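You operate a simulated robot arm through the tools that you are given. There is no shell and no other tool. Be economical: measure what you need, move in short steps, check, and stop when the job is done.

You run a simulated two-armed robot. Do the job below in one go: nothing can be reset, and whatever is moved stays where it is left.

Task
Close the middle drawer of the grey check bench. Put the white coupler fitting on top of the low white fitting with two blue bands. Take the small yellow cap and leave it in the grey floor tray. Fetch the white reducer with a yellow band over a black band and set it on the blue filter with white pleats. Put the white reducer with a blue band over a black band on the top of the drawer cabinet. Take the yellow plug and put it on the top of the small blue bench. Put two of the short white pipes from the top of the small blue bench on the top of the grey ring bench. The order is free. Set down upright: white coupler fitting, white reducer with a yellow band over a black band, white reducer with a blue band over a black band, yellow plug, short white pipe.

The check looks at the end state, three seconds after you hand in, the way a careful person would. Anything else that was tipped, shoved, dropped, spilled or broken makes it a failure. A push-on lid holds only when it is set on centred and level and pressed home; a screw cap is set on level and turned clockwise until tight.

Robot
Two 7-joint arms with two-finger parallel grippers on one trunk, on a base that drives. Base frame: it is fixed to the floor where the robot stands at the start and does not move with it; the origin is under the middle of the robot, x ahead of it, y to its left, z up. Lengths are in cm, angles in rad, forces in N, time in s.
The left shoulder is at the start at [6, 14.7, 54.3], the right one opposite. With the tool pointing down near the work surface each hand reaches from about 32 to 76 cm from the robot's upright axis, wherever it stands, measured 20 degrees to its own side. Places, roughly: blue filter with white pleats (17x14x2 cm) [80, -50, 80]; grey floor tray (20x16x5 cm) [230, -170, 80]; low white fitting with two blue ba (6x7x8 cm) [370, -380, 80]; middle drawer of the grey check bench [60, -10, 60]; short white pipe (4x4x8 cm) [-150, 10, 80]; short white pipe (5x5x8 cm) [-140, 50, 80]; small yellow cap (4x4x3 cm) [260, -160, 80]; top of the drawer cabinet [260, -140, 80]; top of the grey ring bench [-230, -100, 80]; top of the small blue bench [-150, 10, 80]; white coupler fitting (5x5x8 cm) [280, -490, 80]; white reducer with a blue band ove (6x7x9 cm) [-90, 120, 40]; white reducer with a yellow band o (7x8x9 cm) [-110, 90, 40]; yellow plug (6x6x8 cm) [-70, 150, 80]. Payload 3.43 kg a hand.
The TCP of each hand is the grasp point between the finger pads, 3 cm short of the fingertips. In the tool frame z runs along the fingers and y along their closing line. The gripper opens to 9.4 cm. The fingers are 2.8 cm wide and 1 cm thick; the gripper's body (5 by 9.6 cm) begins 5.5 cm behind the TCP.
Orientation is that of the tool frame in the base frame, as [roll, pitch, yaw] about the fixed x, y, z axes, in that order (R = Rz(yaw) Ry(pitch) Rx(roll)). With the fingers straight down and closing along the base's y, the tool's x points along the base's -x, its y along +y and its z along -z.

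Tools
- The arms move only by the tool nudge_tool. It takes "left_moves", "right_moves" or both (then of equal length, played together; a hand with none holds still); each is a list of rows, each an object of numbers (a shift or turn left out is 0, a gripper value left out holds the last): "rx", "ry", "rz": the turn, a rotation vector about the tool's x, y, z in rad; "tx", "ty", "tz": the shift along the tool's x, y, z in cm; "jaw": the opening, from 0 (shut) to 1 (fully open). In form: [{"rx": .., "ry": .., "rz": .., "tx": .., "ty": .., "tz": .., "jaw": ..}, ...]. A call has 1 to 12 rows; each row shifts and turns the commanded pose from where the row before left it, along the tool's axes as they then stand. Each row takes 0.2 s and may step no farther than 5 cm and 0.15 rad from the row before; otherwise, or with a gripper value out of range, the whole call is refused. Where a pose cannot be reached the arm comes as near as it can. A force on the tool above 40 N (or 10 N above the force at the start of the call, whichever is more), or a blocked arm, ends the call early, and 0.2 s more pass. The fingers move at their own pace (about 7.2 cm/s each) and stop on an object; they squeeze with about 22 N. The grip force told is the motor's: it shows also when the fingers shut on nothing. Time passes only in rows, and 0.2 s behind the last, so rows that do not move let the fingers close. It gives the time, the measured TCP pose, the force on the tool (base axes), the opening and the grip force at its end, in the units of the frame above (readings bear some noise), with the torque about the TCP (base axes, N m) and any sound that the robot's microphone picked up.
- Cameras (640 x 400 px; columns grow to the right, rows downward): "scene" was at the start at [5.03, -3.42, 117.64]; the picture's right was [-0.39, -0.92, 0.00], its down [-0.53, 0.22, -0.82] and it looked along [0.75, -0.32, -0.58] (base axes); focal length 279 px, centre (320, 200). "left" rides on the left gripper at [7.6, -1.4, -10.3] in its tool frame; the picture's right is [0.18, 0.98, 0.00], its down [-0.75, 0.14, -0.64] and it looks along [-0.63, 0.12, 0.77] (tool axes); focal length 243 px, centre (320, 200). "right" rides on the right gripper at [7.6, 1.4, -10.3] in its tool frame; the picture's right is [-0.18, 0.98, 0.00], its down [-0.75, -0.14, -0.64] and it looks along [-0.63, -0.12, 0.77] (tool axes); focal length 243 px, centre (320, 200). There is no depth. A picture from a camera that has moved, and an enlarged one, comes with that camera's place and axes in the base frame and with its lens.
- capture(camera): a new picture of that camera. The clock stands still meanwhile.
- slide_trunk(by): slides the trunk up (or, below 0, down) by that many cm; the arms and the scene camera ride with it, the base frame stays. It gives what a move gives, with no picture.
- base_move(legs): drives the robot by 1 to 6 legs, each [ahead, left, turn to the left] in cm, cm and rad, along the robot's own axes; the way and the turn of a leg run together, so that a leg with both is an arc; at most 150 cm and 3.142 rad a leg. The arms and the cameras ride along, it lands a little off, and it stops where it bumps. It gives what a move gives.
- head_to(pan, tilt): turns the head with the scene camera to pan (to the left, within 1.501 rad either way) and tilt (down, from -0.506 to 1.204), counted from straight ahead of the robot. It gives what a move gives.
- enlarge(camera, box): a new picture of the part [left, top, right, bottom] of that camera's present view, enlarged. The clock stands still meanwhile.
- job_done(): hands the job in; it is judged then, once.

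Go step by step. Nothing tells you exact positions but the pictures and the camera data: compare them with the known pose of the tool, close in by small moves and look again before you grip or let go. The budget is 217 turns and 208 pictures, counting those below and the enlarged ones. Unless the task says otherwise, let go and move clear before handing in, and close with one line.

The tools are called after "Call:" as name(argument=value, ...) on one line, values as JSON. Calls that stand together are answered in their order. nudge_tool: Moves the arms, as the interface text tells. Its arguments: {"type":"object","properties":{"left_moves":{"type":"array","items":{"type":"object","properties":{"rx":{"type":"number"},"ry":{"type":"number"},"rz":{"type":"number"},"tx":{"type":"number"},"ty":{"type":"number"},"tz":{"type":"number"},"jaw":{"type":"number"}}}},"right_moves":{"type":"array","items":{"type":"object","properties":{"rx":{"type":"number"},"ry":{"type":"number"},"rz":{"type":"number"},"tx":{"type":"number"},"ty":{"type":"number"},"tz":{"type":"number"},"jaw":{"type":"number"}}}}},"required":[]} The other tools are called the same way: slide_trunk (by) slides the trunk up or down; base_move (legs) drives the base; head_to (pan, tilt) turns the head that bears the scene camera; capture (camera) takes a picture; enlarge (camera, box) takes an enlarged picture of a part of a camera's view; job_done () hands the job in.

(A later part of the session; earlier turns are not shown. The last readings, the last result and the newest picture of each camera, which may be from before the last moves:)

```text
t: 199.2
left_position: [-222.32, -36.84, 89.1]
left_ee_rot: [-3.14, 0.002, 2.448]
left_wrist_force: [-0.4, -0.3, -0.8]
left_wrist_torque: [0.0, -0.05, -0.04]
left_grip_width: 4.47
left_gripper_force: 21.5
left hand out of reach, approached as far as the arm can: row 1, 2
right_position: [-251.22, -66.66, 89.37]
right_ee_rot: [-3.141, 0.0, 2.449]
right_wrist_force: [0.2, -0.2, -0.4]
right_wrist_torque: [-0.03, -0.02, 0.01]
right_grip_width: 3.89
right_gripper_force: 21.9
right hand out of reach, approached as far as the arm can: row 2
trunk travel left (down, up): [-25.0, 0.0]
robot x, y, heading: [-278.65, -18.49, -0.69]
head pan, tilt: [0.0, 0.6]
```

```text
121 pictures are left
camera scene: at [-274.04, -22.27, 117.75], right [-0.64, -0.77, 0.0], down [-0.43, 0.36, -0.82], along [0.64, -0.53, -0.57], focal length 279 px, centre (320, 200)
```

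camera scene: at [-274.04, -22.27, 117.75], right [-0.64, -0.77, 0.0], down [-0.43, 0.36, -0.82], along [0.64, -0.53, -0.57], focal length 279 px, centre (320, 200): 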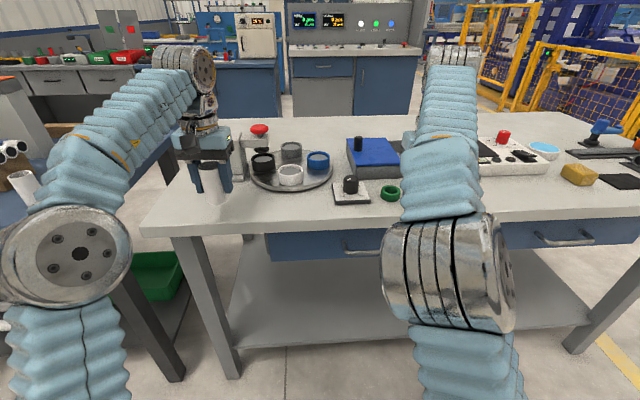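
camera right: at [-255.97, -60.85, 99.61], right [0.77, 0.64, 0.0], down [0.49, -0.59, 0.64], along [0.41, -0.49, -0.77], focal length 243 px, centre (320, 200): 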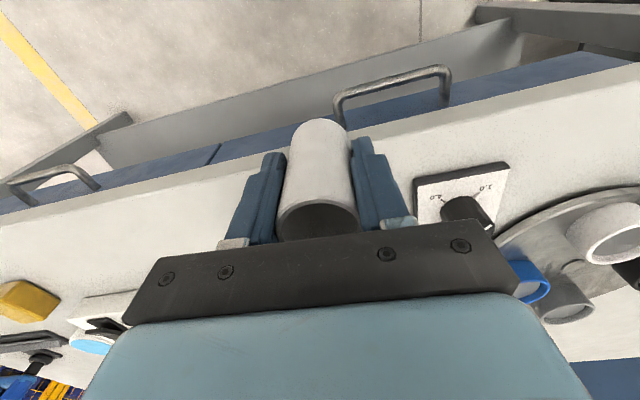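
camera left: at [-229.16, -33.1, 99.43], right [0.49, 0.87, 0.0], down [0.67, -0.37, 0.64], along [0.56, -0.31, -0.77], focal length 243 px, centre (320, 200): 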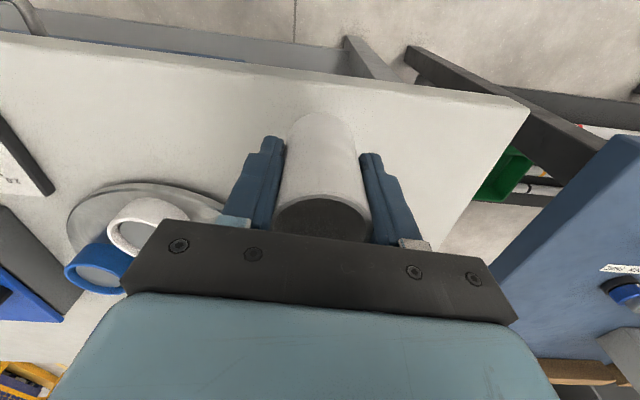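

Right pipe is a bit close to the edge; move it 3 cm further in while lowering.

Call:
nudge_tool(left_moves=[{"tz": 0.7}, {"tz": 0.7}, {"tz": 0.7}, {"tz": 0.5}, {"tz": 0.3}], right_moves=[{"tz": 0.7, "tx": -0.8}, {"tz": 0.7, "tx": -0.8}, {"tz": 0.7, "tx": -0.8}, {"tz": 0.5, "tx": -0.8}, {"tz": 0.3}])

Call:
capture(camera="left")

Call:
capture(camera="right")

```text
t: 200.4
left_position: [-222.11, -36.85, 86.22]
left_ee_rot: [-3.141, 0.001, 2.45]
left_wrist_force: [-0.1, -0.4, -0.5]
left_wrist_torque: [0.0, 0.0, -0.02]
left_grip_width: 4.47
left_gripper_force: 22.3
right_position: [-249.12, -67.9, 87.25]
right_ee_rot: [3.142, 0.0, 2.449]
right_wrist_force: [0.2, 0.5, -0.9]
right_wrist_torque: [0.01, 0.02, 0.0]
right_grip_width: 3.9
right_gripper_force: 21.8
right hand out of reach, approached as far as the arm can: row 3, 4
trunk travel left (down, up): [-25.0, 0.0]
robot x, y, heading: [-278.41, -18.53, -0.694]
head pan, tilt: [0.0, 0.6]
```

```text
120 pictures are left
camera left: at [-229.01, -33.14, 96.45], right [0.49, 0.87, 0.0], down [0.67, -0.37, 0.64], along [0.56, -0.31, -0.77], focal length 243 px, centre (320, 200)
```

left: 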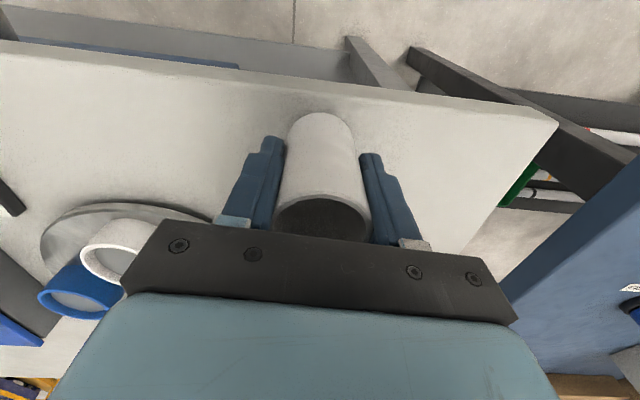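

```text
119 pictures are left
camera right: at [-253.93, -62.08, 97.48], right [0.77, 0.64, 0.0], down [0.49, -0.59, 0.64], along [0.41, -0.49, -0.77], focal length 243 px, centre (320, 200)
```

right: 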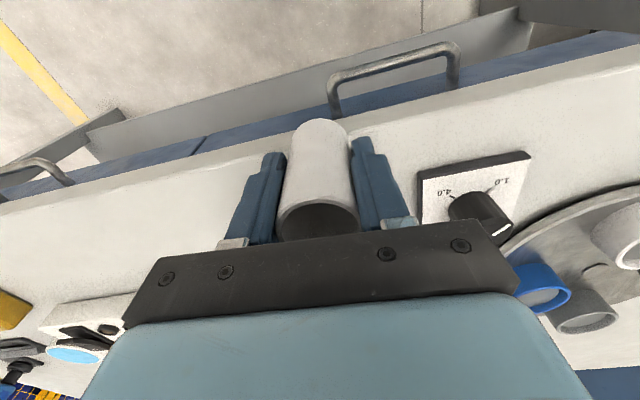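

Good margins now. Lower both until contact.

Call:
nudge_tool(left_moves=[{"tz": 0.25}, {"tz": 0.25}, {"tz": 0.25}, {"tz": 0.25}, {"tz": 0.15}], right_moves=[{"tz": 0.4}, {"tz": 0.4}, {"tz": 0.4}, {"tz": 0.4}, {"tz": 0.25}])

Call:
capture(camera="left")

Call:
capture(camera="right")

```text
t: 201.6
left_position: [-222.21, -36.94, 84.84]
left_ee_rot: [-3.141, 0.003, 2.449]
left_wrist_force: [-0.4, -0.1, -0.5]
left_wrist_torque: [-0.03, 0.0, -0.02]
left_grip_width: 4.47
left_gripper_force: 22.0
right_position: [-249.24, -67.86, 85.34]
right_ee_rot: [3.141, 0.0, 2.45]
right_wrist_force: [-0.4, -0.5, -0.7]
right_wrist_torque: [0.03, -0.02, -0.02]
right_grip_width: 3.9
right_gripper_force: 22.7
trunk travel left (down, up): [-25.0, 0.0]
robot x, y, heading: [-278.62, -18.89, -0.691]
head pan, tilt: [0.0, 0.6]
```

```text
118 pictures are left
camera left: at [-229.08, -33.18, 95.22], right [0.49, 0.87, 0.0], down [0.67, -0.37, 0.64], along [0.56, -0.31, -0.77], focal length 243 px, centre (320, 200)
```

left: 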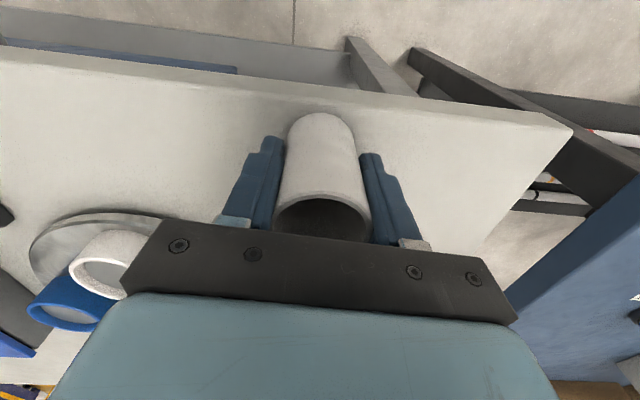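

```text
117 pictures are left
camera right: at [-254.03, -62.07, 95.6], right [0.77, 0.64, 0.0], down [0.49, -0.59, 0.64], along [0.41, -0.49, -0.77], focal length 243 px, centre (320, 200)
```

right: 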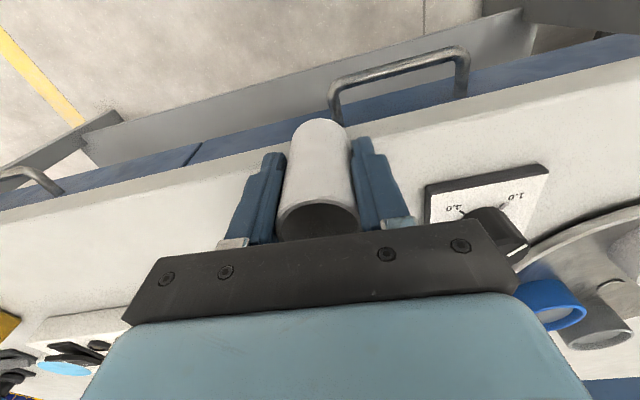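

Call:
nudge_tool(left_moves=[{"tz": 0.2}, {"tz": 0.2}, {"tz": 0.2}, {"tz": 0.2}], right_moves=[{"tz": 0.2}, {"tz": 0.2}, {"tz": 0.2}, {"tz": 0.2}])

Call:
capture(camera="scene")

```text
t: 202.6
left_position: [-222.19, -36.96, 84.31]
left_ee_rot: [3.141, 0.005, 2.449]
left_wrist_force: [-1.1, -1.6, 18.0]
left_wrist_torque: [-0.02, 0.01, -0.01]
left_grip_width: 4.48
left_gripper_force: 21.9
right_position: [-249.24, -67.95, 84.83]
right_ee_rot: [-3.141, 0.004, 2.45]
right_wrist_force: [3.0, -2.0, 9.9]
right_wrist_torque: [-0.13, -0.26, -0.03]
right_grip_width: 3.91
right_gripper_force: 22.1
trunk travel left (down, up): [-25.0, 0.0]
robot x, y, heading: [-278.48, -18.18, -0.69]
head pan, tilt: [0.0, 0.6]
```

```text
116 pictures are left
camera scene: at [-274.16, -22.21, 117.79], right [-0.64, -0.77, 0.0], down [-0.43, 0.36, -0.83], along [0.64, -0.53, -0.56], focal length 279 px, centre (320, 200)
```

scene: 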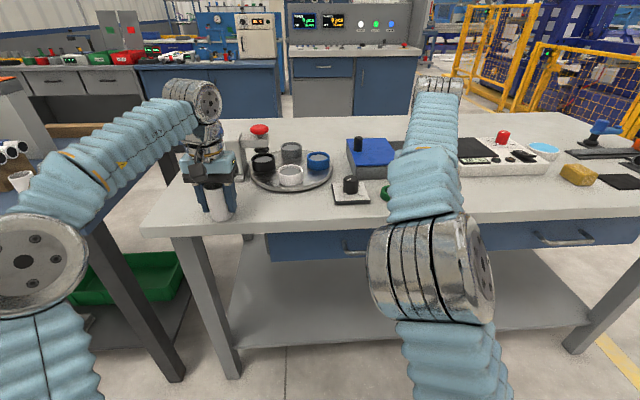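

Both in contact. Ease, open, and withdraw straight.

Call:
nudge_tool(left_moves=[{"tz": -0.15}, {"jaw": 0.9}, {}, {}, {"tz": -2}, {"tz": -2}, {"tx": 3}, {"tx": 3}, {"tx": 3}, {"tx": 3}], right_moves=[{"tz": -0.1}, {"jaw": 0.9}, {}, {}, {"tz": -2}, {"tz": -2}, {"tx": 3}, {"tx": 3}, {"tx": 3}, {"tx": 3}])

Call:
capture(camera="scene")

```text
t: 204.8
left_position: [-231.04, -29.32, 88.27]
left_ee_rot: [-3.141, -0.001, 2.449]
left_wrist_force: [-0.6, -1.0, -0.1]
left_wrist_torque: [0.01, 0.02, -0.01]
left_grip_width: 8.48
left_gripper_force: 0.1
right_position: [-258.96, -58.57, 88.83]
right_ee_rot: [3.142, -0.001, 2.452]
right_wrist_force: [0.6, 0.2, 0.1]
right_wrist_torque: [0.04, 0.02, -0.01]
right_grip_width: 8.46
right_gripper_force: 0.1
right hand out of reach, approached as far as the arm can: row 6
trunk travel left (down, up): [-25.0, 0.0]
robot x, y, heading: [-278.2, -18.38, -0.694]
head pan, tilt: [0.0, 0.6]
```

```text
115 pictures are left
camera scene: at [-274.01, -22.3, 117.75], right [-0.64, -0.77, 0.0], down [-0.44, 0.36, -0.82], along [0.63, -0.53, -0.57], focal length 279 px, centre (320, 200)
```

scene: 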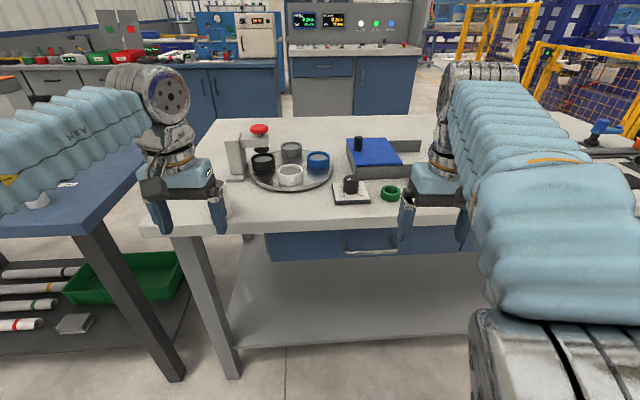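

Back off and verify the pipes.

Call:
base_move(legs=[[-28, 0, 0]])

Call:
capture(camera="scene")

```text
t: 206.7
left_position: [-252.62, -11.28, 88.16]
left_ee_rot: [-3.14, 0.001, 2.459]
left_wrist_force: [-0.3, 0.2, 0.3]
left_wrist_torque: [0.02, 0.05, -0.03]
left_grip_width: 8.47
left_gripper_force: 0.0
right_position: [-280.17, -40.74, 88.83]
right_ee_rot: [-3.141, -0.002, 2.459]
right_wrist_force: [-0.5, 0.2, -0.9]
right_wrist_torque: [-0.01, 0.03, -0.03]
right_grip_width: 8.44
right_gripper_force: 0.0
trunk travel left (down, up): [-25.0, 0.0]
robot x, y, heading: [-299.82, -1.03, -0.681]
head pan, tilt: [0.0, 0.6]
```

```text
114 pictures are left
camera scene: at [-295.54, -4.54, 117.75], right [-0.63, -0.78, 0.0], down [-0.44, 0.36, -0.82], along [0.64, -0.52, -0.57], focal length 279 px, centre (320, 200)
```

scene: 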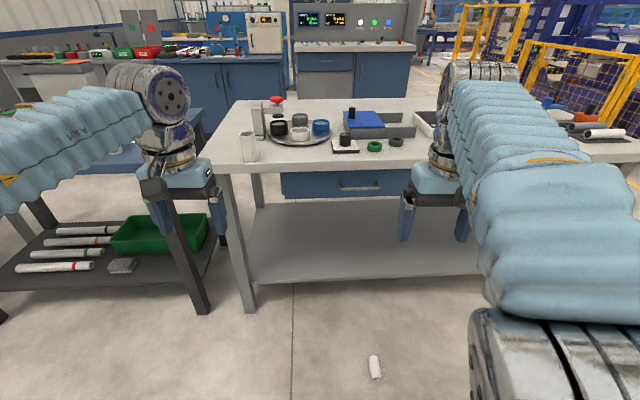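

The right pipe fell to the floor. I'll look closely; it must be recovered and set properly.

Call:
enlarge(camera="scene", box=[330, 330, 430, 395])

Call:
enlarge(camera="scene", box=[190, 80, 450, 210])

```text
6.15 times, centred on (380, 362) of scene
camera zoom: at [-295.54, -4.54, 117.75], right [-0.63, -0.78, 0.0], down [-0.44, 0.36, -0.82], along [0.64, -0.52, -0.57], focal length 1718 px, centre (-49, -800)
```

zoom: 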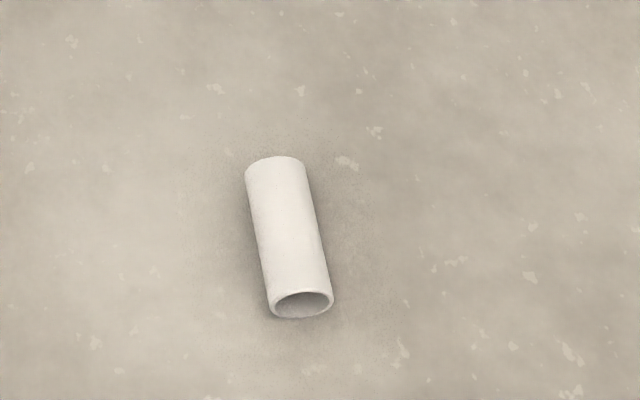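

```text
2.46 times, centred on (320, 145) of scene
camera zoom: at [-295.54, -4.54, 117.75], right [-0.63, -0.78, 0.0], down [-0.44, 0.36, -0.82], along [0.64, -0.52, -0.57], focal length 687 px, centre (320, 335)
```

zoom: 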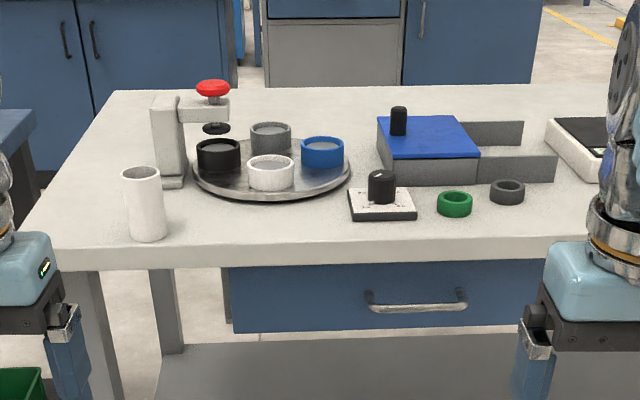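

The left pipe stands well. I'll lower the trunk and bring the right hand over the fallen pipe (robot ≈ (58, -21.5), lying along the robot's x).

Call:
slide_trunk(by=-25)

Call:
nudge_tool(right_moves=[{"tx": -4, "ty": -0.8, "jaw": 1}, {"tx": -4, "ty": -0.8}, {"tx": -4, "ty": -0.8}, {"tx": -4, "ty": -0.8}, {"tz": 4.8}, {"tz": 4.8}, {"tz": 4.8}, {"tz": 4.8}, {"tz": 4.8}, {"tz": 4.8}, {"tz": 4.8}, {"tz": 4.8}])

Call:
capture(camera="right")

Call:
capture(camera="scene")

```text
t: 209.3
left_position: [-252.62, -11.39, 63.24]
left_ee_rot: [3.141, 0.003, 2.459]
left_wrist_force: [-0.3, -0.3, -1.1]
left_wrist_torque: [-0.05, -0.01, 0.0]
left_grip_width: 8.48
left_gripper_force: 0.0
right_position: [-280.15, -40.7, 63.85]
right_ee_rot: [3.141, -0.001, 2.46]
right_wrist_force: [-0.5, -0.1, -0.5]
right_wrist_torque: [0.02, -0.04, 0.0]
right_grip_width: 8.47
right_gripper_force: 0.1
trunk travel left (down, up): [0.0, 25.0]
robot x, y, heading: [-299.6, -0.83, -0.684]
head pan, tilt: [0.0, 0.6]
```

```text
t: 211.9
left_position: [-252.62, -11.35, 63.18]
left_ee_rot: [3.141, 0.002, 2.458]
left_wrist_force: [-0.4, 0.4, -0.3]
left_wrist_torque: [-0.04, 0.01, 0.04]
left_grip_width: 8.45
left_gripper_force: 0.1
right_position: [-272.51, -49.88, 26.66]
right_ee_rot: [3.141, 0.003, 2.462]
right_wrist_force: [0.1, 0.5, 0.0]
right_wrist_torque: [-0.03, -0.01, 0.01]
right_grip_width: 9.43
right_gripper_force: 0.1
right hand out of reach, approached as far as the arm can: row 4, 12
trunk travel left (down, up): [0.0, 25.0]
robot x, y, heading: [-299.94, -0.71, -0.683]
head pan, tilt: [0.0, 0.6]
```

```text
111 pictures are left
camera right: at [-277.49, -44.0, 36.8], right [0.76, 0.65, 0.0], down [0.5, -0.58, 0.65], along [0.42, -0.49, -0.76], focal length 243 px, centre (320, 200)
```

right: 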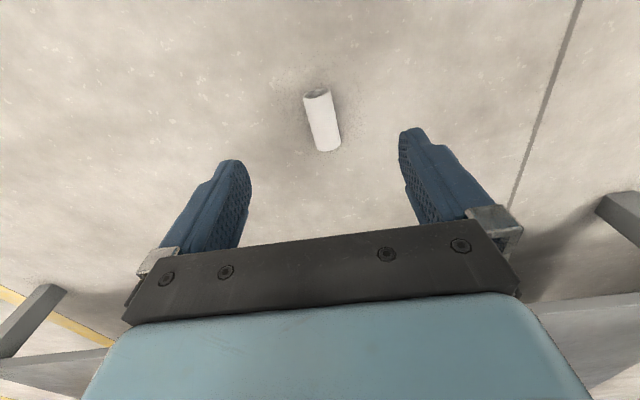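

```text
110 pictures are left
camera scene: at [-295.57, -4.53, 92.77], right [-0.63, -0.78, 0.0], down [-0.44, 0.36, -0.83], along [0.64, -0.52, -0.56], focal length 279 px, centre (320, 200)
```

scene: 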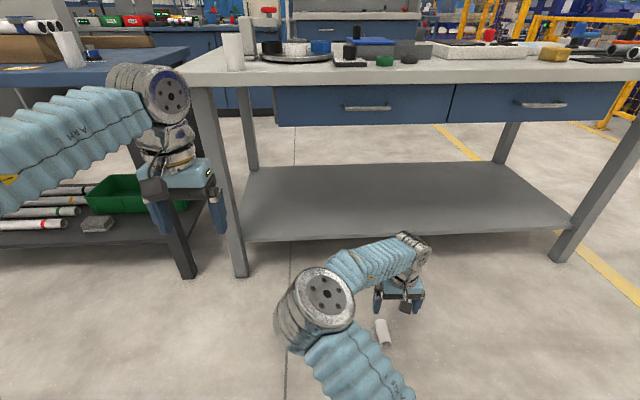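

Pipe centre ≈ (-267.8, -54.6) lying along heading -0.615. Align over it and continue down.

Call:
nudge_tool(right_moves=[{"tx": -3.3, "ty": -0.35, "rz": -0.065}, {"tx": -3.3, "ty": -0.35}, {"tz": 3}, {"tz": 3}, {"tz": 3}])

Call:
capture(camera="right")

```text
t: 213.1
left_position: [-252.72, -11.22, 63.24]
left_ee_rot: [3.14, 0.001, 2.46]
left_wrist_force: [0.8, 0.0, -0.3]
left_wrist_torque: [-0.04, -0.03, 0.0]
left_grip_width: 8.47
left_gripper_force: 0.1
right_position: [-269.3, -46.58, 20.15]
right_ee_rot: [-3.14, 0.002, 2.523]
right_wrist_force: [0.8, 0.1, 0.7]
right_wrist_torque: [-0.02, -0.01, -0.01]
right_grip_width: 9.38
right_gripper_force: 0.0
right hand out of reach, approached as far as the arm can: row 1, 2, 3, 4, 5
trunk travel left (down, up): [0.0, 25.0]
robot x, y, heading: [-300.18, -1.1, -0.683]
head pan, tilt: [0.0, 0.6]
```

```text
109 pictures are left
camera right: at [-274.48, -41.02, 30.25], right [0.72, 0.69, 0.0], down [0.53, -0.55, 0.64], along [0.45, -0.46, -0.77], focal length 243 px, centre (320, 200)
```

right: 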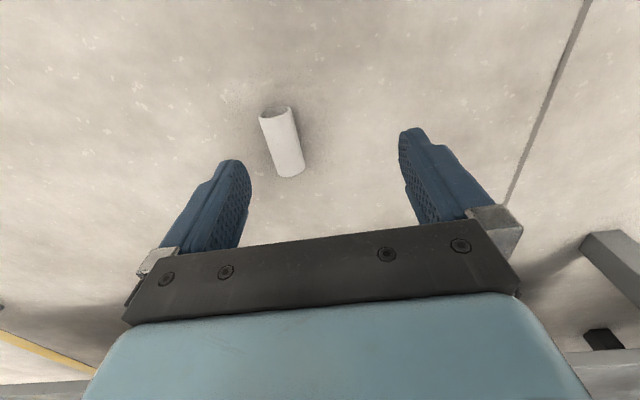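

The arm limits out when extended low. I'll test lowering closer to the body.

Call:
nudge_tool(right_moves=[{"tx": 4, "ty": -2}, {"tx": 4, "ty": -2}, {"tz": 3}, {"tz": 3}, {"tz": 3}, {"tz": 3}])

Call:
capture(camera="scene")

```text
t: 214.5
left_position: [-252.68, -11.23, 63.14]
left_ee_rot: [-3.141, 0.002, 2.46]
left_wrist_force: [-0.1, -0.3, 0.3]
left_wrist_torque: [0.01, -0.01, 0.01]
left_grip_width: 8.5
left_gripper_force: 0.0
right_position: [-277.42, -41.02, 11.87]
right_ee_rot: [-3.14, -0.001, 2.525]
right_wrist_force: [-0.8, 0.0, 1.0]
right_wrist_torque: [-0.02, 0.02, 0.0]
right_grip_width: 9.4
right_gripper_force: 0.0
right hand out of reach, approached as far as the arm can: row 4, 5, 6
trunk travel left (down, up): [0.0, 25.0]
robot x, y, heading: [-299.9, -0.8, -0.684]
head pan, tilt: [0.0, 0.6]
```

```text
108 pictures are left
camera scene: at [-295.55, -4.53, 92.75], right [-0.63, -0.78, 0.0], down [-0.44, 0.36, -0.82], along [0.64, -0.52, -0.57], focal length 279 px, centre (320, 200)
```

scene: 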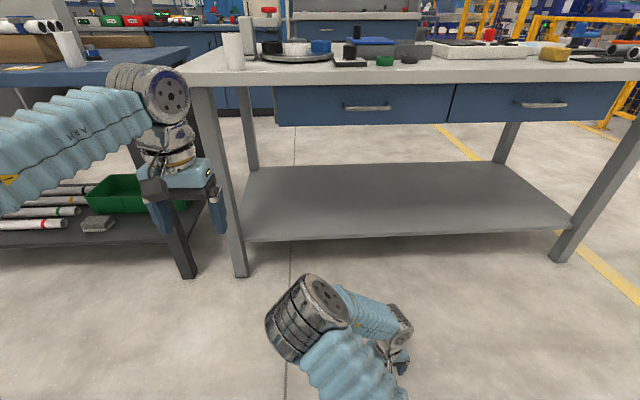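

Still limited. Try tipping the gripper outward 30° to see whether it gets lower further out.

Call:
nudge_tool(right_moves=[{"tz": -2, "ry": -0.13}, {"ry": -0.13}, {"ry": -0.13}, {"ry": -0.13}, {"tz": 2, "tx": -2.1}, {"tz": 2, "tx": -2.1}, {"tz": 2, "tx": -2.1}, {"tz": 2.6, "tx": 1.5}, {"tz": 2.6, "tx": 1.5}])

Call:
capture(camera="right")

```text
t: 216.5
left_position: [-252.59, -11.23, 63.16]
left_ee_rot: [-3.141, 0.002, 2.46]
left_wrist_force: [-0.1, 0.2, 0.6]
left_wrist_torque: [-0.02, 0.02, -0.02]
left_grip_width: 8.47
left_gripper_force: 0.0
right_position: [-270.07, -42.04, 10.63]
right_ee_rot: [-3.14, 0.52, 2.523]
right_wrist_force: [-0.6, -0.7, -0.7]
right_wrist_torque: [0.0, 0.01, 0.0]
right_grip_width: 9.39
right_gripper_force: 0.1
right hand out of reach, approached as far as the arm can: row 7, 8, 9
trunk travel left (down, up): [0.0, 25.0]
robot x, y, heading: [-300.1, -0.66, -0.68]
head pan, tilt: [0.0, 0.6]
```

```text
107 pictures are left
camera right: at [-278.7, -34.18, 15.61], right [0.7, 0.71, 0.09], down [0.19, -0.31, 0.93], along [0.69, -0.64, -0.35], focal length 243 px, centre (320, 200)
```

right: 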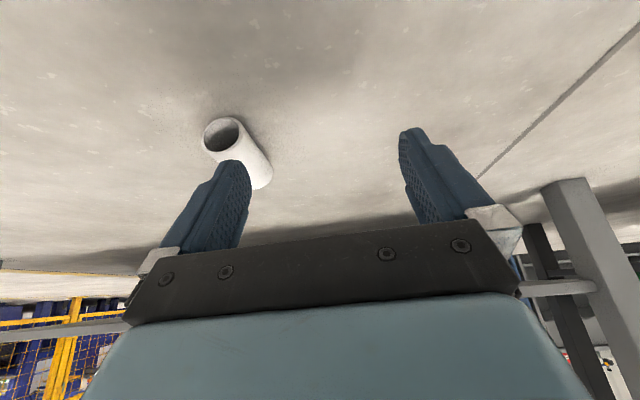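

Still clipped. Try a flatter tilt with the arm further extended, staying clear of the pipe (to its left).

Call:
nudge_tool(right_moves=[{"tz": -4.3, "tx": -2.5}, {"tz": -4.3, "tx": -2.5, "ry": -0.14}, {"ry": -0.14}, {"ry": -0.14}, {"tz": 3.2, "tx": -2.4}, {"tz": 3.2, "tx": -2.4}, {"tz": 3.2, "tx": -2.4}, {"tz": 2.4, "tx": 3.2}, {"tz": 2.4, "tx": 3.2}, {"tz": 1.2, "tx": 1.6}])

Call:
capture(camera="scene")

```text
t: 218.7
left_position: [-252.58, -11.18, 63.12]
left_ee_rot: [-3.141, 0.001, 2.459]
left_wrist_force: [0.2, 0.9, 0.4]
left_wrist_torque: [0.02, 0.0, 0.0]
left_grip_width: 8.46
left_gripper_force: 0.0
right_position: [-259.85, -50.66, 20.33]
right_ee_rot: [-3.139, 0.939, 2.523]
right_wrist_force: [0.0, -0.6, 0.5]
right_wrist_torque: [0.0, 0.0, -0.01]
right_grip_width: 9.4
right_gripper_force: 0.2
right hand out of reach, approached as far as the arm can: row 4, 8, 9, 10
trunk travel left (down, up): [0.0, 25.0]
robot x, y, heading: [-299.89, -0.72, -0.678]
head pan, tilt: [0.0, 0.6]
```

```text
106 pictures are left
camera scene: at [-295.55, -4.53, 92.75], right [-0.63, -0.78, 0.0], down [-0.44, 0.36, -0.82], along [0.64, -0.52, -0.57], focal length 279 px, centre (320, 200)
```

scene: 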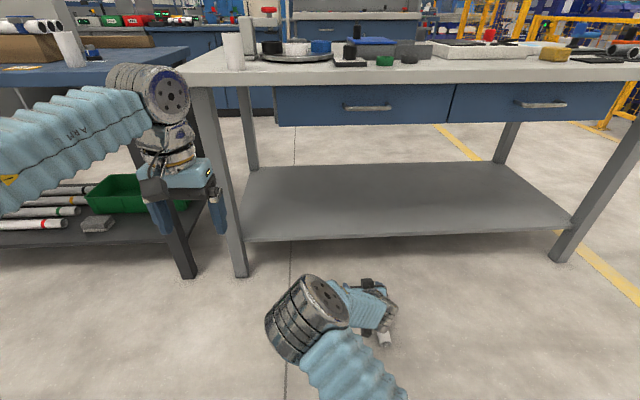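

The elbow is held at a joint limit; the lowest point should be almost below it. Return to vertical and try closer in and more central.

Call:
nudge_tool(right_moves=[{"tz": -3.6, "tx": 0.8}, {"tz": -3.23, "tx": 2.36, "ry": 0.13}, {"tz": -3.23, "tx": 2.36, "ry": 0.13}, {"tz": -3.23, "tx": 2.36, "ry": 0.13}, {"tz": -3.0, "tx": 2.36, "ry": 0.13}, {"ry": 0.14, "tx": 3}, {"ry": 0.14, "tx": 2, "ty": 1.5}, {"ry": 0.13, "ty": 1.5}, {"tz": 3}, {"tz": 3}, {"tz": 3}, {"tz": 3}])

Call:
capture(camera="scene")

```text
t: 221.3
left_position: [-252.57, -11.31, 63.29]
left_ee_rot: [-3.141, 0.001, 2.46]
left_wrist_force: [-0.1, 0.0, 0.9]
left_wrist_torque: [0.0, 0.06, 0.0]
left_grip_width: 8.46
left_gripper_force: 0.1
right_position: [-277.18, -34.73, 10.82]
right_ee_rot: [-3.141, 0.011, 2.525]
right_wrist_force: [0.8, 0.3, -0.3]
right_wrist_torque: [0.0, -0.02, 0.03]
right_grip_width: 9.41
right_gripper_force: 0.0
trunk travel left (down, up): [0.0, 25.0]
robot x, y, heading: [-299.71, -0.89, -0.684]
head pan, tilt: [0.0, 0.6]
```

```text
105 pictures are left
camera scene: at [-295.56, -4.52, 92.75], right [-0.63, -0.78, 0.0], down [-0.44, 0.36, -0.83], along [0.64, -0.52, -0.56], focal length 279 px, centre (320, 200)
```

scene: 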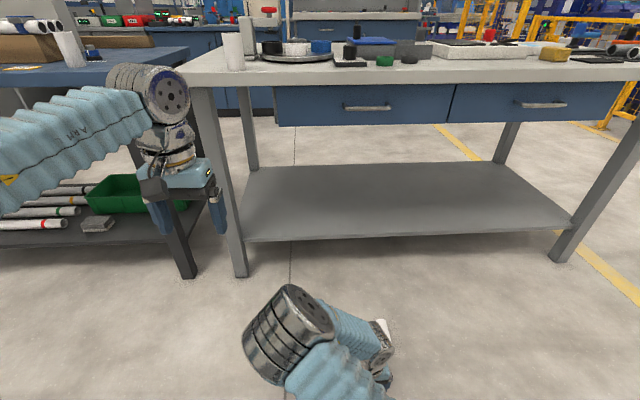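

That pose is in reach. Continue down to test floor height.

Call:
nudge_tool(right_moves=[{"tz": 2.5}, {"tz": 2.5}, {"tz": 1.8}])

```text
t: 222.1
left_position: [-252.61, -11.17, 63.14]
left_ee_rot: [-3.141, 0.002, 2.459]
left_wrist_force: [-0.1, 0.5, -0.4]
left_wrist_torque: [-0.03, 0.01, -0.01]
left_grip_width: 8.46
left_gripper_force: 0.0
right_position: [-276.95, -33.44, 6.11]
right_ee_rot: [-3.14, 0.011, 2.524]
right_wrist_force: [0.0, 0.3, 0.9]
right_wrist_torque: [-0.02, -0.01, -0.02]
right_grip_width: 9.41
right_gripper_force: 0.0
right hand out of reach, approached as far as the arm can: row 2, 3
trunk travel left (down, up): [0.0, 25.0]
robot x, y, heading: [-300.23, -1.04, -0.681]
head pan, tilt: [0.0, 0.6]
```

Call:
nudge_tool(right_moves=[{"tx": 2, "ty": 1.5}, {"tx": 2, "ty": 1.5}, {"tz": 1.2}, {"tz": 1.2}])

Call:
capture(camera="right")

```text
t: 222.7
left_position: [-252.48, -11.26, 63.23]
left_ee_rot: [3.141, 0.001, 2.457]
left_wrist_force: [-1.0, -0.2, 1.2]
left_wrist_torque: [-0.02, -0.02, 0.01]
left_grip_width: 8.44
left_gripper_force: 0.1
right_position: [-277.85, -30.04, 6.19]
right_ee_rot: [-3.134, 0.025, 2.526]
right_wrist_force: [0.9, -0.7, 3.0]
right_wrist_torque: [0.35, 0.47, -0.06]
right_grip_width: 9.41
right_gripper_force: 0.1
trunk travel left (down, up): [0.0, 25.0]
robot x, y, heading: [-299.93, -0.81, -0.683]
head pan, tilt: [0.0, 0.6]
stopped in row 3 (right hand): the force on the tool passed its limit at 74 N (the readings are from after the stop); the commanded pose is now the measured one
```

```text
104 pictures are left
camera right: at [-283.35, -24.3, 16.2], right [0.72, 0.7, 0.0], down [0.52, -0.54, 0.66], along [0.46, -0.48, -0.75], focal length 243 px, centre (320, 200)
```

right: 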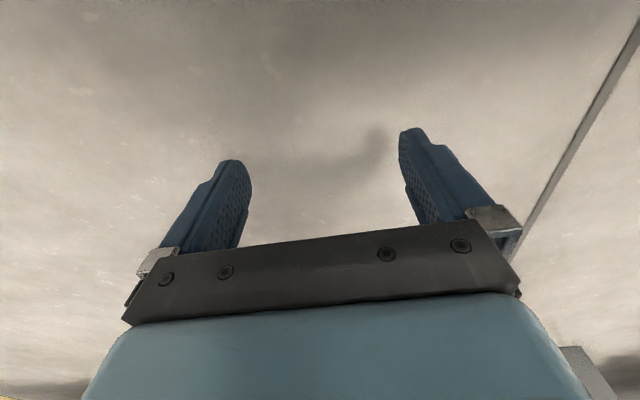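

Something touched near the base (likely the hand camera, which sits on the robot side). I'll lift, and turn the gripper half a turn so the camera faces outward.

Call:
nudge_tool(right_moves=[{"tz": -4}, {"tz": -4, "tx": -3}, {"tz": -4, "tx": -3}, {"tz": -4}, {"rz": 0.15}, {"rz": 0.15}, {"rz": 0.15}, {"rz": 0.15}, {"rz": 0.15}, {"rz": 0.15}])

Call:
head_to(pan=0, tilt=1.2)

Call:
capture(camera="scene")

```text
t: 224.9
left_position: [-252.63, -11.18, 63.22]
left_ee_rot: [3.141, 0.002, 2.46]
left_wrist_force: [-0.8, 0.1, 0.5]
left_wrist_torque: [-0.01, 0.01, -0.01]
left_grip_width: 8.46
left_gripper_force: 0.2
right_position: [-273.25, -33.15, 22.41]
right_ee_rot: [3.128, 0.021, 1.626]
right_wrist_force: [-0.3, -0.3, 0.5]
right_wrist_torque: [0.01, 0.0, 0.0]
right_grip_width: 9.38
right_gripper_force: 0.0
trunk travel left (down, up): [0.0, 25.0]
robot x, y, heading: [-299.99, -0.35, -0.68]
head pan, tilt: [0.0, 0.6]
```

```text
t: 225.9
left_position: [-252.51, -11.2, 63.22]
left_ee_rot: [3.141, 0.003, 2.459]
left_wrist_force: [0.3, -0.1, -0.1]
left_wrist_torque: [0.01, -0.01, 0.0]
left_grip_width: 8.47
left_gripper_force: 0.1
right_position: [-273.43, -33.08, 22.28]
right_ee_rot: [3.127, 0.02, 1.627]
right_wrist_force: [-0.3, -0.2, -0.3]
right_wrist_torque: [-0.04, 0.0, 0.04]
right_grip_width: 9.4
right_gripper_force: 0.0
trunk travel left (down, up): [0.0, 25.0]
robot x, y, heading: [-299.59, -0.42, -0.677]
head pan, tilt: [0.0, 1.201]
```

```text
103 pictures are left
camera scene: at [-298.06, -2.48, 88.29], right [-0.63, -0.78, 0.0], down [-0.72, 0.59, -0.36], along [0.28, -0.23, -0.93], focal length 279 px, centre (320, 200)
```

scene: 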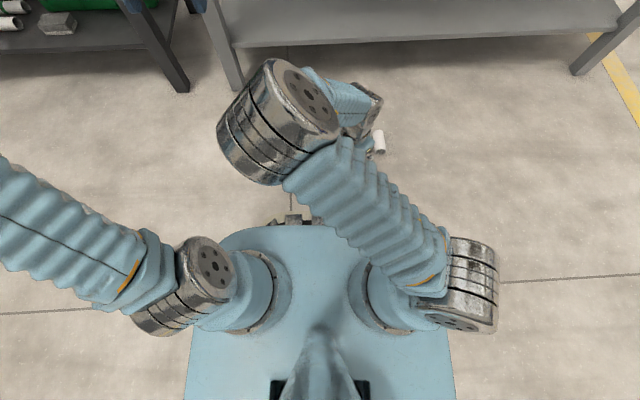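

From above I see the body front near x≈20; the hand camera was hitting it. Continue turning the gripper so the camera faces outward.

Call:
nudge_tool(right_moves=[{"rz": 0.15}, {"rz": 0.15}, {"rz": 0.15}, {"rz": 0.15}, {"rz": 0.15}, {"rz": 0.15}, {"rz": 0.15}, {"rz": 0.15}, {"rz": 0.15}, {"rz": 0.15}, {"rz": 0.15}, {"rz": 0.15}])

```text
t: 228.5
left_position: [-252.49, -11.19, 63.07]
left_ee_rot: [-3.141, 0.002, 2.46]
left_wrist_force: [1.0, -0.1, 0.6]
left_wrist_torque: [-0.01, -0.01, 0.02]
left_grip_width: 8.45
left_gripper_force: 0.0
right_position: [-273.24, -33.03, 22.33]
right_ee_rot: [3.123, -0.019, -0.173]
right_wrist_force: [-0.6, -0.4, -0.8]
right_wrist_torque: [0.03, 0.01, 0.0]
right_grip_width: 9.38
right_gripper_force: 0.1
trunk travel left (down, up): [0.0, 25.0]
robot x, y, heading: [-300.25, -1.03, -0.677]
head pan, tilt: [0.0, 1.201]
```

Call:
nudge_tool(right_moves=[{"rz": 0.147}, {"rz": 0.147}, {"rz": 0.147, "tx": -2.5}, {"tx": -2.5}, {"tz": 4}, {"tz": 4}, {"tz": 3}, {"tz": 3}, {"tz": 2}, {"tz": 1.5}])

Call:
capture(camera="scene")

Call:
capture(camera="right")

```text
t: 230.7
left_position: [-252.53, -11.09, 63.29]
left_ee_rot: [-3.141, 0.003, 2.459]
left_wrist_force: [0.1, 0.2, 0.0]
left_wrist_torque: [-0.01, -0.01, -0.02]
left_grip_width: 8.49
left_gripper_force: 0.2
right_position: [-277.56, -30.94, 4.83]
right_ee_rot: [3.133, -0.023, -0.611]
right_wrist_force: [-0.5, 0.3, -0.6]
right_wrist_torque: [0.0, 0.01, 0.03]
right_grip_width: 9.4
right_gripper_force: 0.1
trunk travel left (down, up): [0.0, 25.0]
robot x, y, heading: [-300.03, -0.73, -0.687]
head pan, tilt: [0.0, 1.201]
```

```text
102 pictures are left
camera scene: at [-298.07, -2.47, 88.29], right [-0.63, -0.78, 0.0], down [-0.72, 0.59, -0.36], along [0.28, -0.23, -0.93], focal length 279 px, centre (320, 200)
```

scene: 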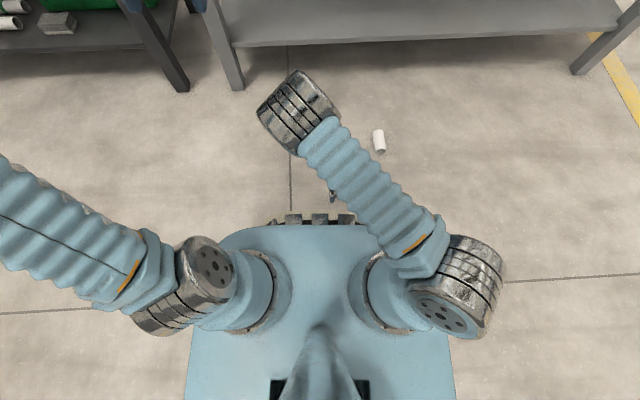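

```text
101 pictures are left
camera right: at [-272.13, -36.38, 15.24], right [-0.72, -0.7, 0.0], down [-0.55, 0.56, 0.62], along [-0.44, 0.44, -0.78], focal length 243 px, centre (320, 200)
```

right: 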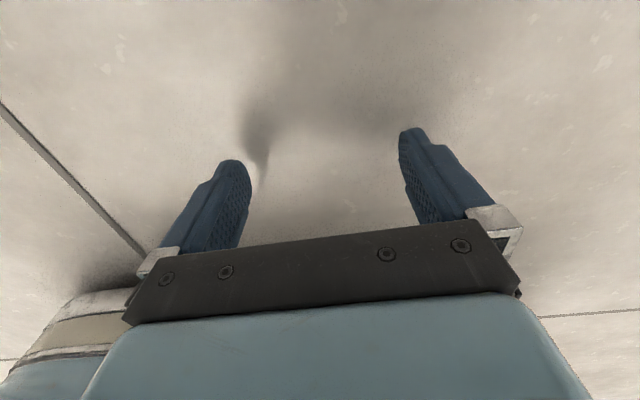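

Now floor height is reachable at robot (36.5, -9). Raise the hand and drive so the pipe comes under it.

Call:
nudge_tool(right_moves=[{"tz": -4}, {"tz": -4}, {"tz": -4}])

Call:
base_move(legs=[[0, -12, 0], [21, 0, 0]])

Call:
capture(camera="right")

Call:
capture(camera="scene")

```text
t: 231.5
left_position: [-252.62, -11.3, 63.2]
left_ee_rot: [3.141, 0.001, 2.46]
left_wrist_force: [0.1, -0.8, 0.3]
left_wrist_torque: [-0.03, 0.01, -0.02]
left_grip_width: 8.47
left_gripper_force: 0.0
right_position: [-277.38, -30.79, 17.14]
right_ee_rot: [3.135, -0.021, -0.613]
right_wrist_force: [-0.2, 0.8, 0.0]
right_wrist_torque: [-0.03, 0.01, 0.01]
right_grip_width: 9.41
right_gripper_force: 0.1
trunk travel left (down, up): [0.0, 25.0]
robot x, y, heading: [-300.21, -0.58, -0.68]
head pan, tilt: [0.0, 1.201]
```

```text
t: 234.0
left_position: [-243.49, -33.71, 63.17]
left_ee_rot: [3.142, 0.0, 2.464]
left_wrist_force: [0.8, 0.1, -0.1]
left_wrist_torque: [-0.02, 0.0, 0.02]
left_grip_width: 8.46
left_gripper_force: 0.0
right_position: [-268.27, -53.49, 17.04]
right_ee_rot: [3.135, -0.022, -0.606]
right_wrist_force: [-0.2, -0.1, -0.3]
right_wrist_torque: [0.0, -0.04, 0.03]
right_grip_width: 9.4
right_gripper_force: 0.0
trunk travel left (down, up): [0.0, 25.0]
robot x, y, heading: [-290.78, -23.29, -0.673]
head pan, tilt: [0.0, 1.201]
```

```text
100 pictures are left
camera right: at [-262.82, -58.86, 27.41], right [-0.71, -0.7, 0.0], down [-0.55, 0.56, 0.62], along [-0.44, 0.44, -0.78], focal length 243 px, centre (320, 200)
```

right: 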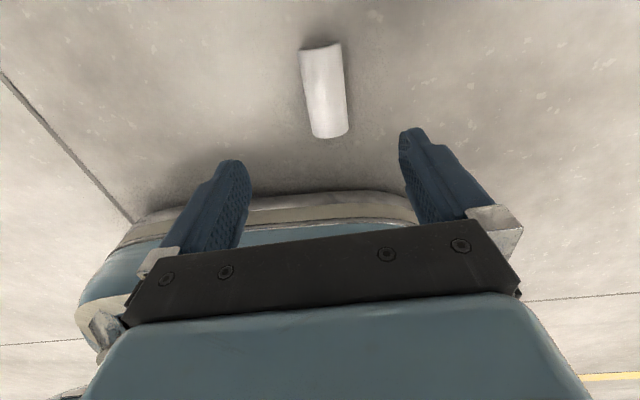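

```text
99 pictures are left
camera scene: at [-289.07, -25.28, 88.29], right [-0.63, -0.78, 0.0], down [-0.73, 0.58, -0.36], along [0.28, -0.23, -0.93], focal length 279 px, centre (320, 200)
```

scene: 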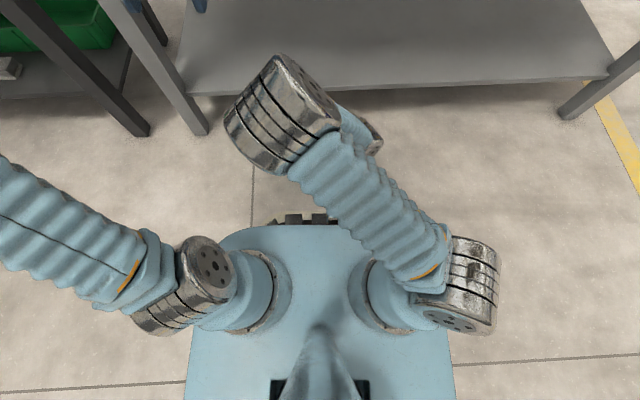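

Pipe is nearly under the hand. Small base shift forward, fine align, then down.

Call:
base_move(legs=[[2.5, 0, 0]])

Call:
nudge_tool(right_moves=[{"ty": 0.55, "rz": 0.045}, {"tz": 3}, {"tz": 2}])

Call:
capture(camera="right")

```text
t: 234.8
left_position: [-241.6, -35.15, 63.32]
left_ee_rot: [-3.14, 0.002, 2.465]
left_wrist_force: [-0.6, 0.2, -0.2]
left_wrist_torque: [-0.01, 0.0, -0.02]
left_grip_width: 8.48
left_gripper_force: 0.1
right_position: [-266.39, -55.03, 17.07]
right_ee_rot: [3.135, -0.022, -0.604]
right_wrist_force: [0.4, 0.1, -0.1]
right_wrist_torque: [0.01, -0.01, -0.02]
right_grip_width: 9.41
right_gripper_force: 0.1
trunk travel left (down, up): [0.0, 25.0]
robot x, y, heading: [-289.01, -25.53, -0.678]
head pan, tilt: [0.0, 1.201]
```

```text
t: 235.6
left_position: [-241.6, -35.19, 63.23]
left_ee_rot: [-3.141, 0.001, 2.465]
left_wrist_force: [-0.1, 0.2, -0.2]
left_wrist_torque: [0.01, 0.02, 0.01]
left_grip_width: 8.47
left_gripper_force: 0.0
right_position: [-266.51, -55.46, 12.12]
right_ee_rot: [3.136, -0.021, -0.651]
right_wrist_force: [-1.1, 0.3, 0.9]
right_wrist_torque: [0.0, -0.02, 0.02]
right_grip_width: 9.42
right_gripper_force: 0.1
trunk travel left (down, up): [0.0, 25.0]
robot x, y, heading: [-288.77, -25.44, -0.676]
head pan, tilt: [0.0, 1.201]
```

```text
98 pictures are left
camera right: at [-261.25, -61.12, 22.41], right [-0.74, -0.67, 0.0], down [-0.52, 0.58, 0.62], along [-0.42, 0.46, -0.78], focal length 243 px, centre (320, 200)
```

right: 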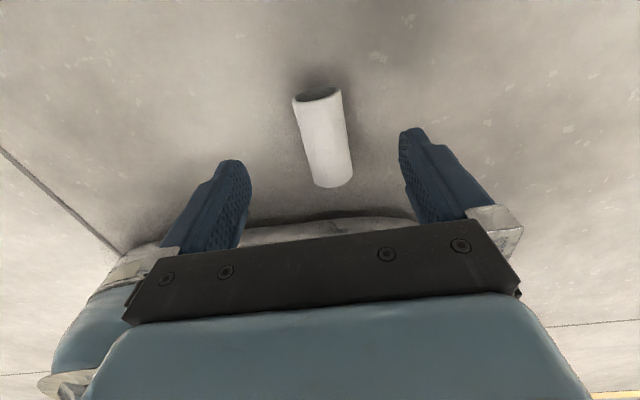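

Aligned. Lower to floor grip height.

Call:
nudge_tool(right_moves=[{"tz": 3}, {"tz": 3}, {"tz": 1.5}, {"tz": 0.8}])

Call:
capture(camera="right")

```text
t: 236.6
left_position: [-241.59, -35.1, 63.15]
left_ee_rot: [-3.14, 0.002, 2.467]
left_wrist_force: [-0.3, 0.1, -0.2]
left_wrist_torque: [0.02, -0.01, 0.01]
left_grip_width: 8.46
left_gripper_force: 0.0
right_position: [-266.22, -55.21, 4.62]
right_ee_rot: [3.136, -0.025, -0.649]
right_wrist_force: [-0.5, 0.5, 0.2]
right_wrist_torque: [0.01, -0.01, 0.01]
right_grip_width: 9.42
right_gripper_force: 0.0
right hand out of reach, approached as far as the arm can: row 4
trunk travel left (down, up): [0.0, 25.0]
robot x, y, heading: [-289.38, -24.92, -0.679]
head pan, tilt: [0.0, 1.201]
```

```text
97 pictures are left
camera right: at [-261.13, -60.86, 15.03], right [-0.74, -0.67, 0.0], down [-0.52, 0.58, 0.62], along [-0.42, 0.46, -0.78], focal length 243 px, centre (320, 200)
```

right: 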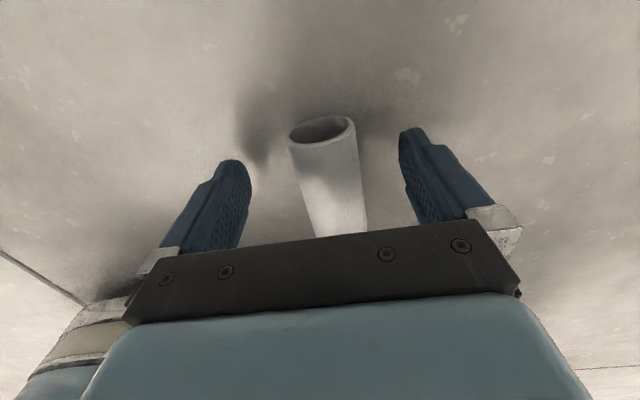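

Tips reach only z 1.6; shift slightly inward to get another centimetre.

Call:
nudge_tool(right_moves=[{"tx": -0.8}, {"tx": -0.8}, {"tz": 0.6}, {"tz": 0.5}])

Call:
capture(camera="right")

```text
t: 237.6
left_position: [-241.5, -35.18, 63.24]
left_ee_rot: [-3.141, 0.003, 2.465]
left_wrist_force: [0.6, 0.4, -0.3]
left_wrist_torque: [0.0, -0.05, 0.01]
left_grip_width: 8.47
left_gripper_force: 0.0
right_position: [-267.58, -54.16, 4.3]
right_ee_rot: [3.133, -0.023, -0.65]
right_wrist_force: [0.1, -0.3, 0.5]
right_wrist_torque: [-0.01, 0.01, -0.03]
right_grip_width: 9.42
right_gripper_force: 0.0
right hand out of reach, approached as far as the arm can: row 4
trunk travel left (down, up): [0.0, 25.0]
robot x, y, heading: [-289.34, -24.73, -0.675]
head pan, tilt: [0.0, 1.201]
```

```text
96 pictures are left
camera right: at [-262.37, -59.7, 14.66], right [-0.74, -0.67, 0.0], down [-0.52, 0.58, 0.62], along [-0.42, 0.46, -0.78], focal length 243 px, centre (320, 200)
```

right: 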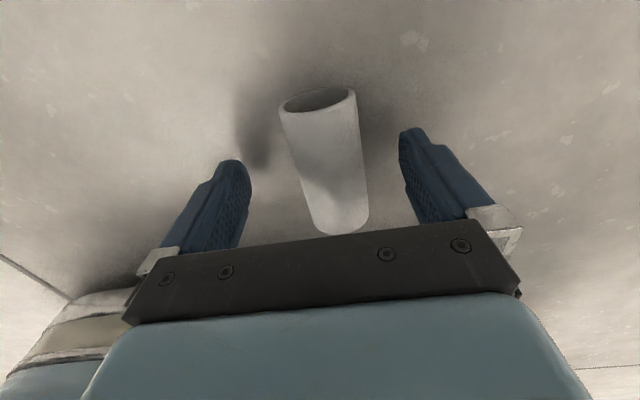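

Call:
nudge_tool(right_moves=[{"tx": -1}, {"tx": -1}, {"tz": 0.5}, {"tz": 0.5}])

Call:
base_move(legs=[[3.5, 0, 0]])

Call:
capture(camera="right")

```text
t: 238.6
left_position: [-241.52, -35.24, 63.2]
left_ee_rot: [3.141, 0.001, 2.465]
left_wrist_force: [0.1, -0.6, 0.7]
left_wrist_torque: [-0.01, 0.0, -0.02]
left_grip_width: 8.47
left_gripper_force: 0.0
right_position: [-269.05, -52.88, 3.94]
right_ee_rot: [3.133, -0.023, -0.648]
right_wrist_force: [0.6, 0.5, 0.1]
right_wrist_torque: [-0.02, 0.02, -0.01]
right_grip_width: 9.4
right_gripper_force: 0.0
right hand out of reach, approached as far as the arm can: row 4
trunk travel left (down, up): [0.0, 25.0]
robot x, y, heading: [-288.94, -25.4, -0.674]
head pan, tilt: [0.0, 1.201]
```

```text
t: 239.5
left_position: [-238.93, -37.44, 63.3]
left_ee_rot: [-3.141, 0.001, 2.466]
left_wrist_force: [0.8, 0.6, 0.6]
left_wrist_torque: [-0.02, 0.04, 0.01]
left_grip_width: 8.47
left_gripper_force: 0.0
right_position: [-266.3, -55.17, 4.07]
right_ee_rot: [3.136, -0.022, -0.649]
right_wrist_force: [0.6, 0.0, 0.4]
right_wrist_torque: [0.02, 0.0, -0.01]
right_grip_width: 9.42
right_gripper_force: 0.0
trunk travel left (down, up): [0.0, 25.0]
robot x, y, heading: [-286.29, -27.45, -0.675]
head pan, tilt: [0.0, 1.201]
```

```text
95 pictures are left
camera right: at [-261.15, -60.7, 14.42], right [-0.74, -0.67, 0.0], down [-0.52, 0.58, 0.62], along [-0.42, 0.46, -0.78], focal length 243 px, centre (320, 200)
```

right: 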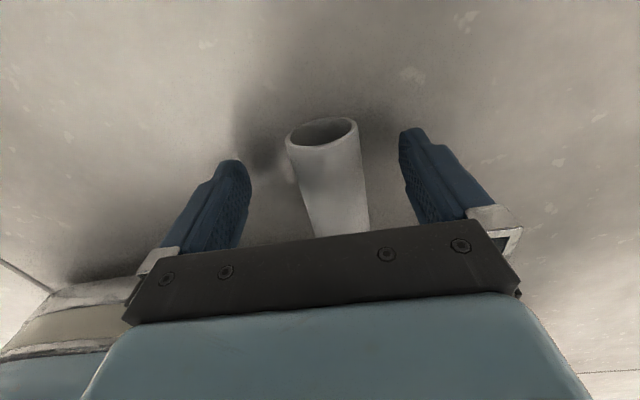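

Tips now at z≈1.0, below the pipe's centre line. Grip and lift.

Call:
nudge_tool(right_moves=[{"jaw": 0}, {}, {}, {}, {}, {"tz": -2}, {"tz": -3}, {"tz": -4}])

Call:
capture(camera="right")

```text
t: 241.3
left_position: [-238.92, -37.4, 63.22]
left_ee_rot: [-3.141, 0.0, 2.466]
left_wrist_force: [-0.6, -0.8, -0.8]
left_wrist_torque: [-0.02, 0.02, -0.05]
left_grip_width: 8.46
left_gripper_force: 0.0
right_position: [-266.56, -54.97, 13.26]
right_ee_rot: [3.134, -0.023, -0.65]
right_wrist_force: [-0.4, -0.2, -0.1]
right_wrist_torque: [-0.02, 0.01, 0.03]
right_grip_width: 3.88
right_gripper_force: 22.1
trunk travel left (down, up): [0.0, 25.0]
robot x, y, heading: [-286.12, -27.37, -0.674]
head pan, tilt: [0.0, 1.201]
```

```text
94 pictures are left
camera right: at [-261.38, -60.69, 23.69], right [-0.74, -0.67, 0.0], down [-0.52, 0.58, 0.62], along [-0.42, 0.46, -0.78], focal length 243 px, centre (320, 200)
```

right: 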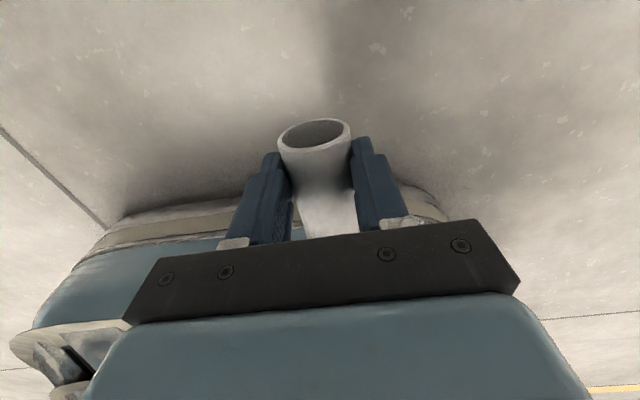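

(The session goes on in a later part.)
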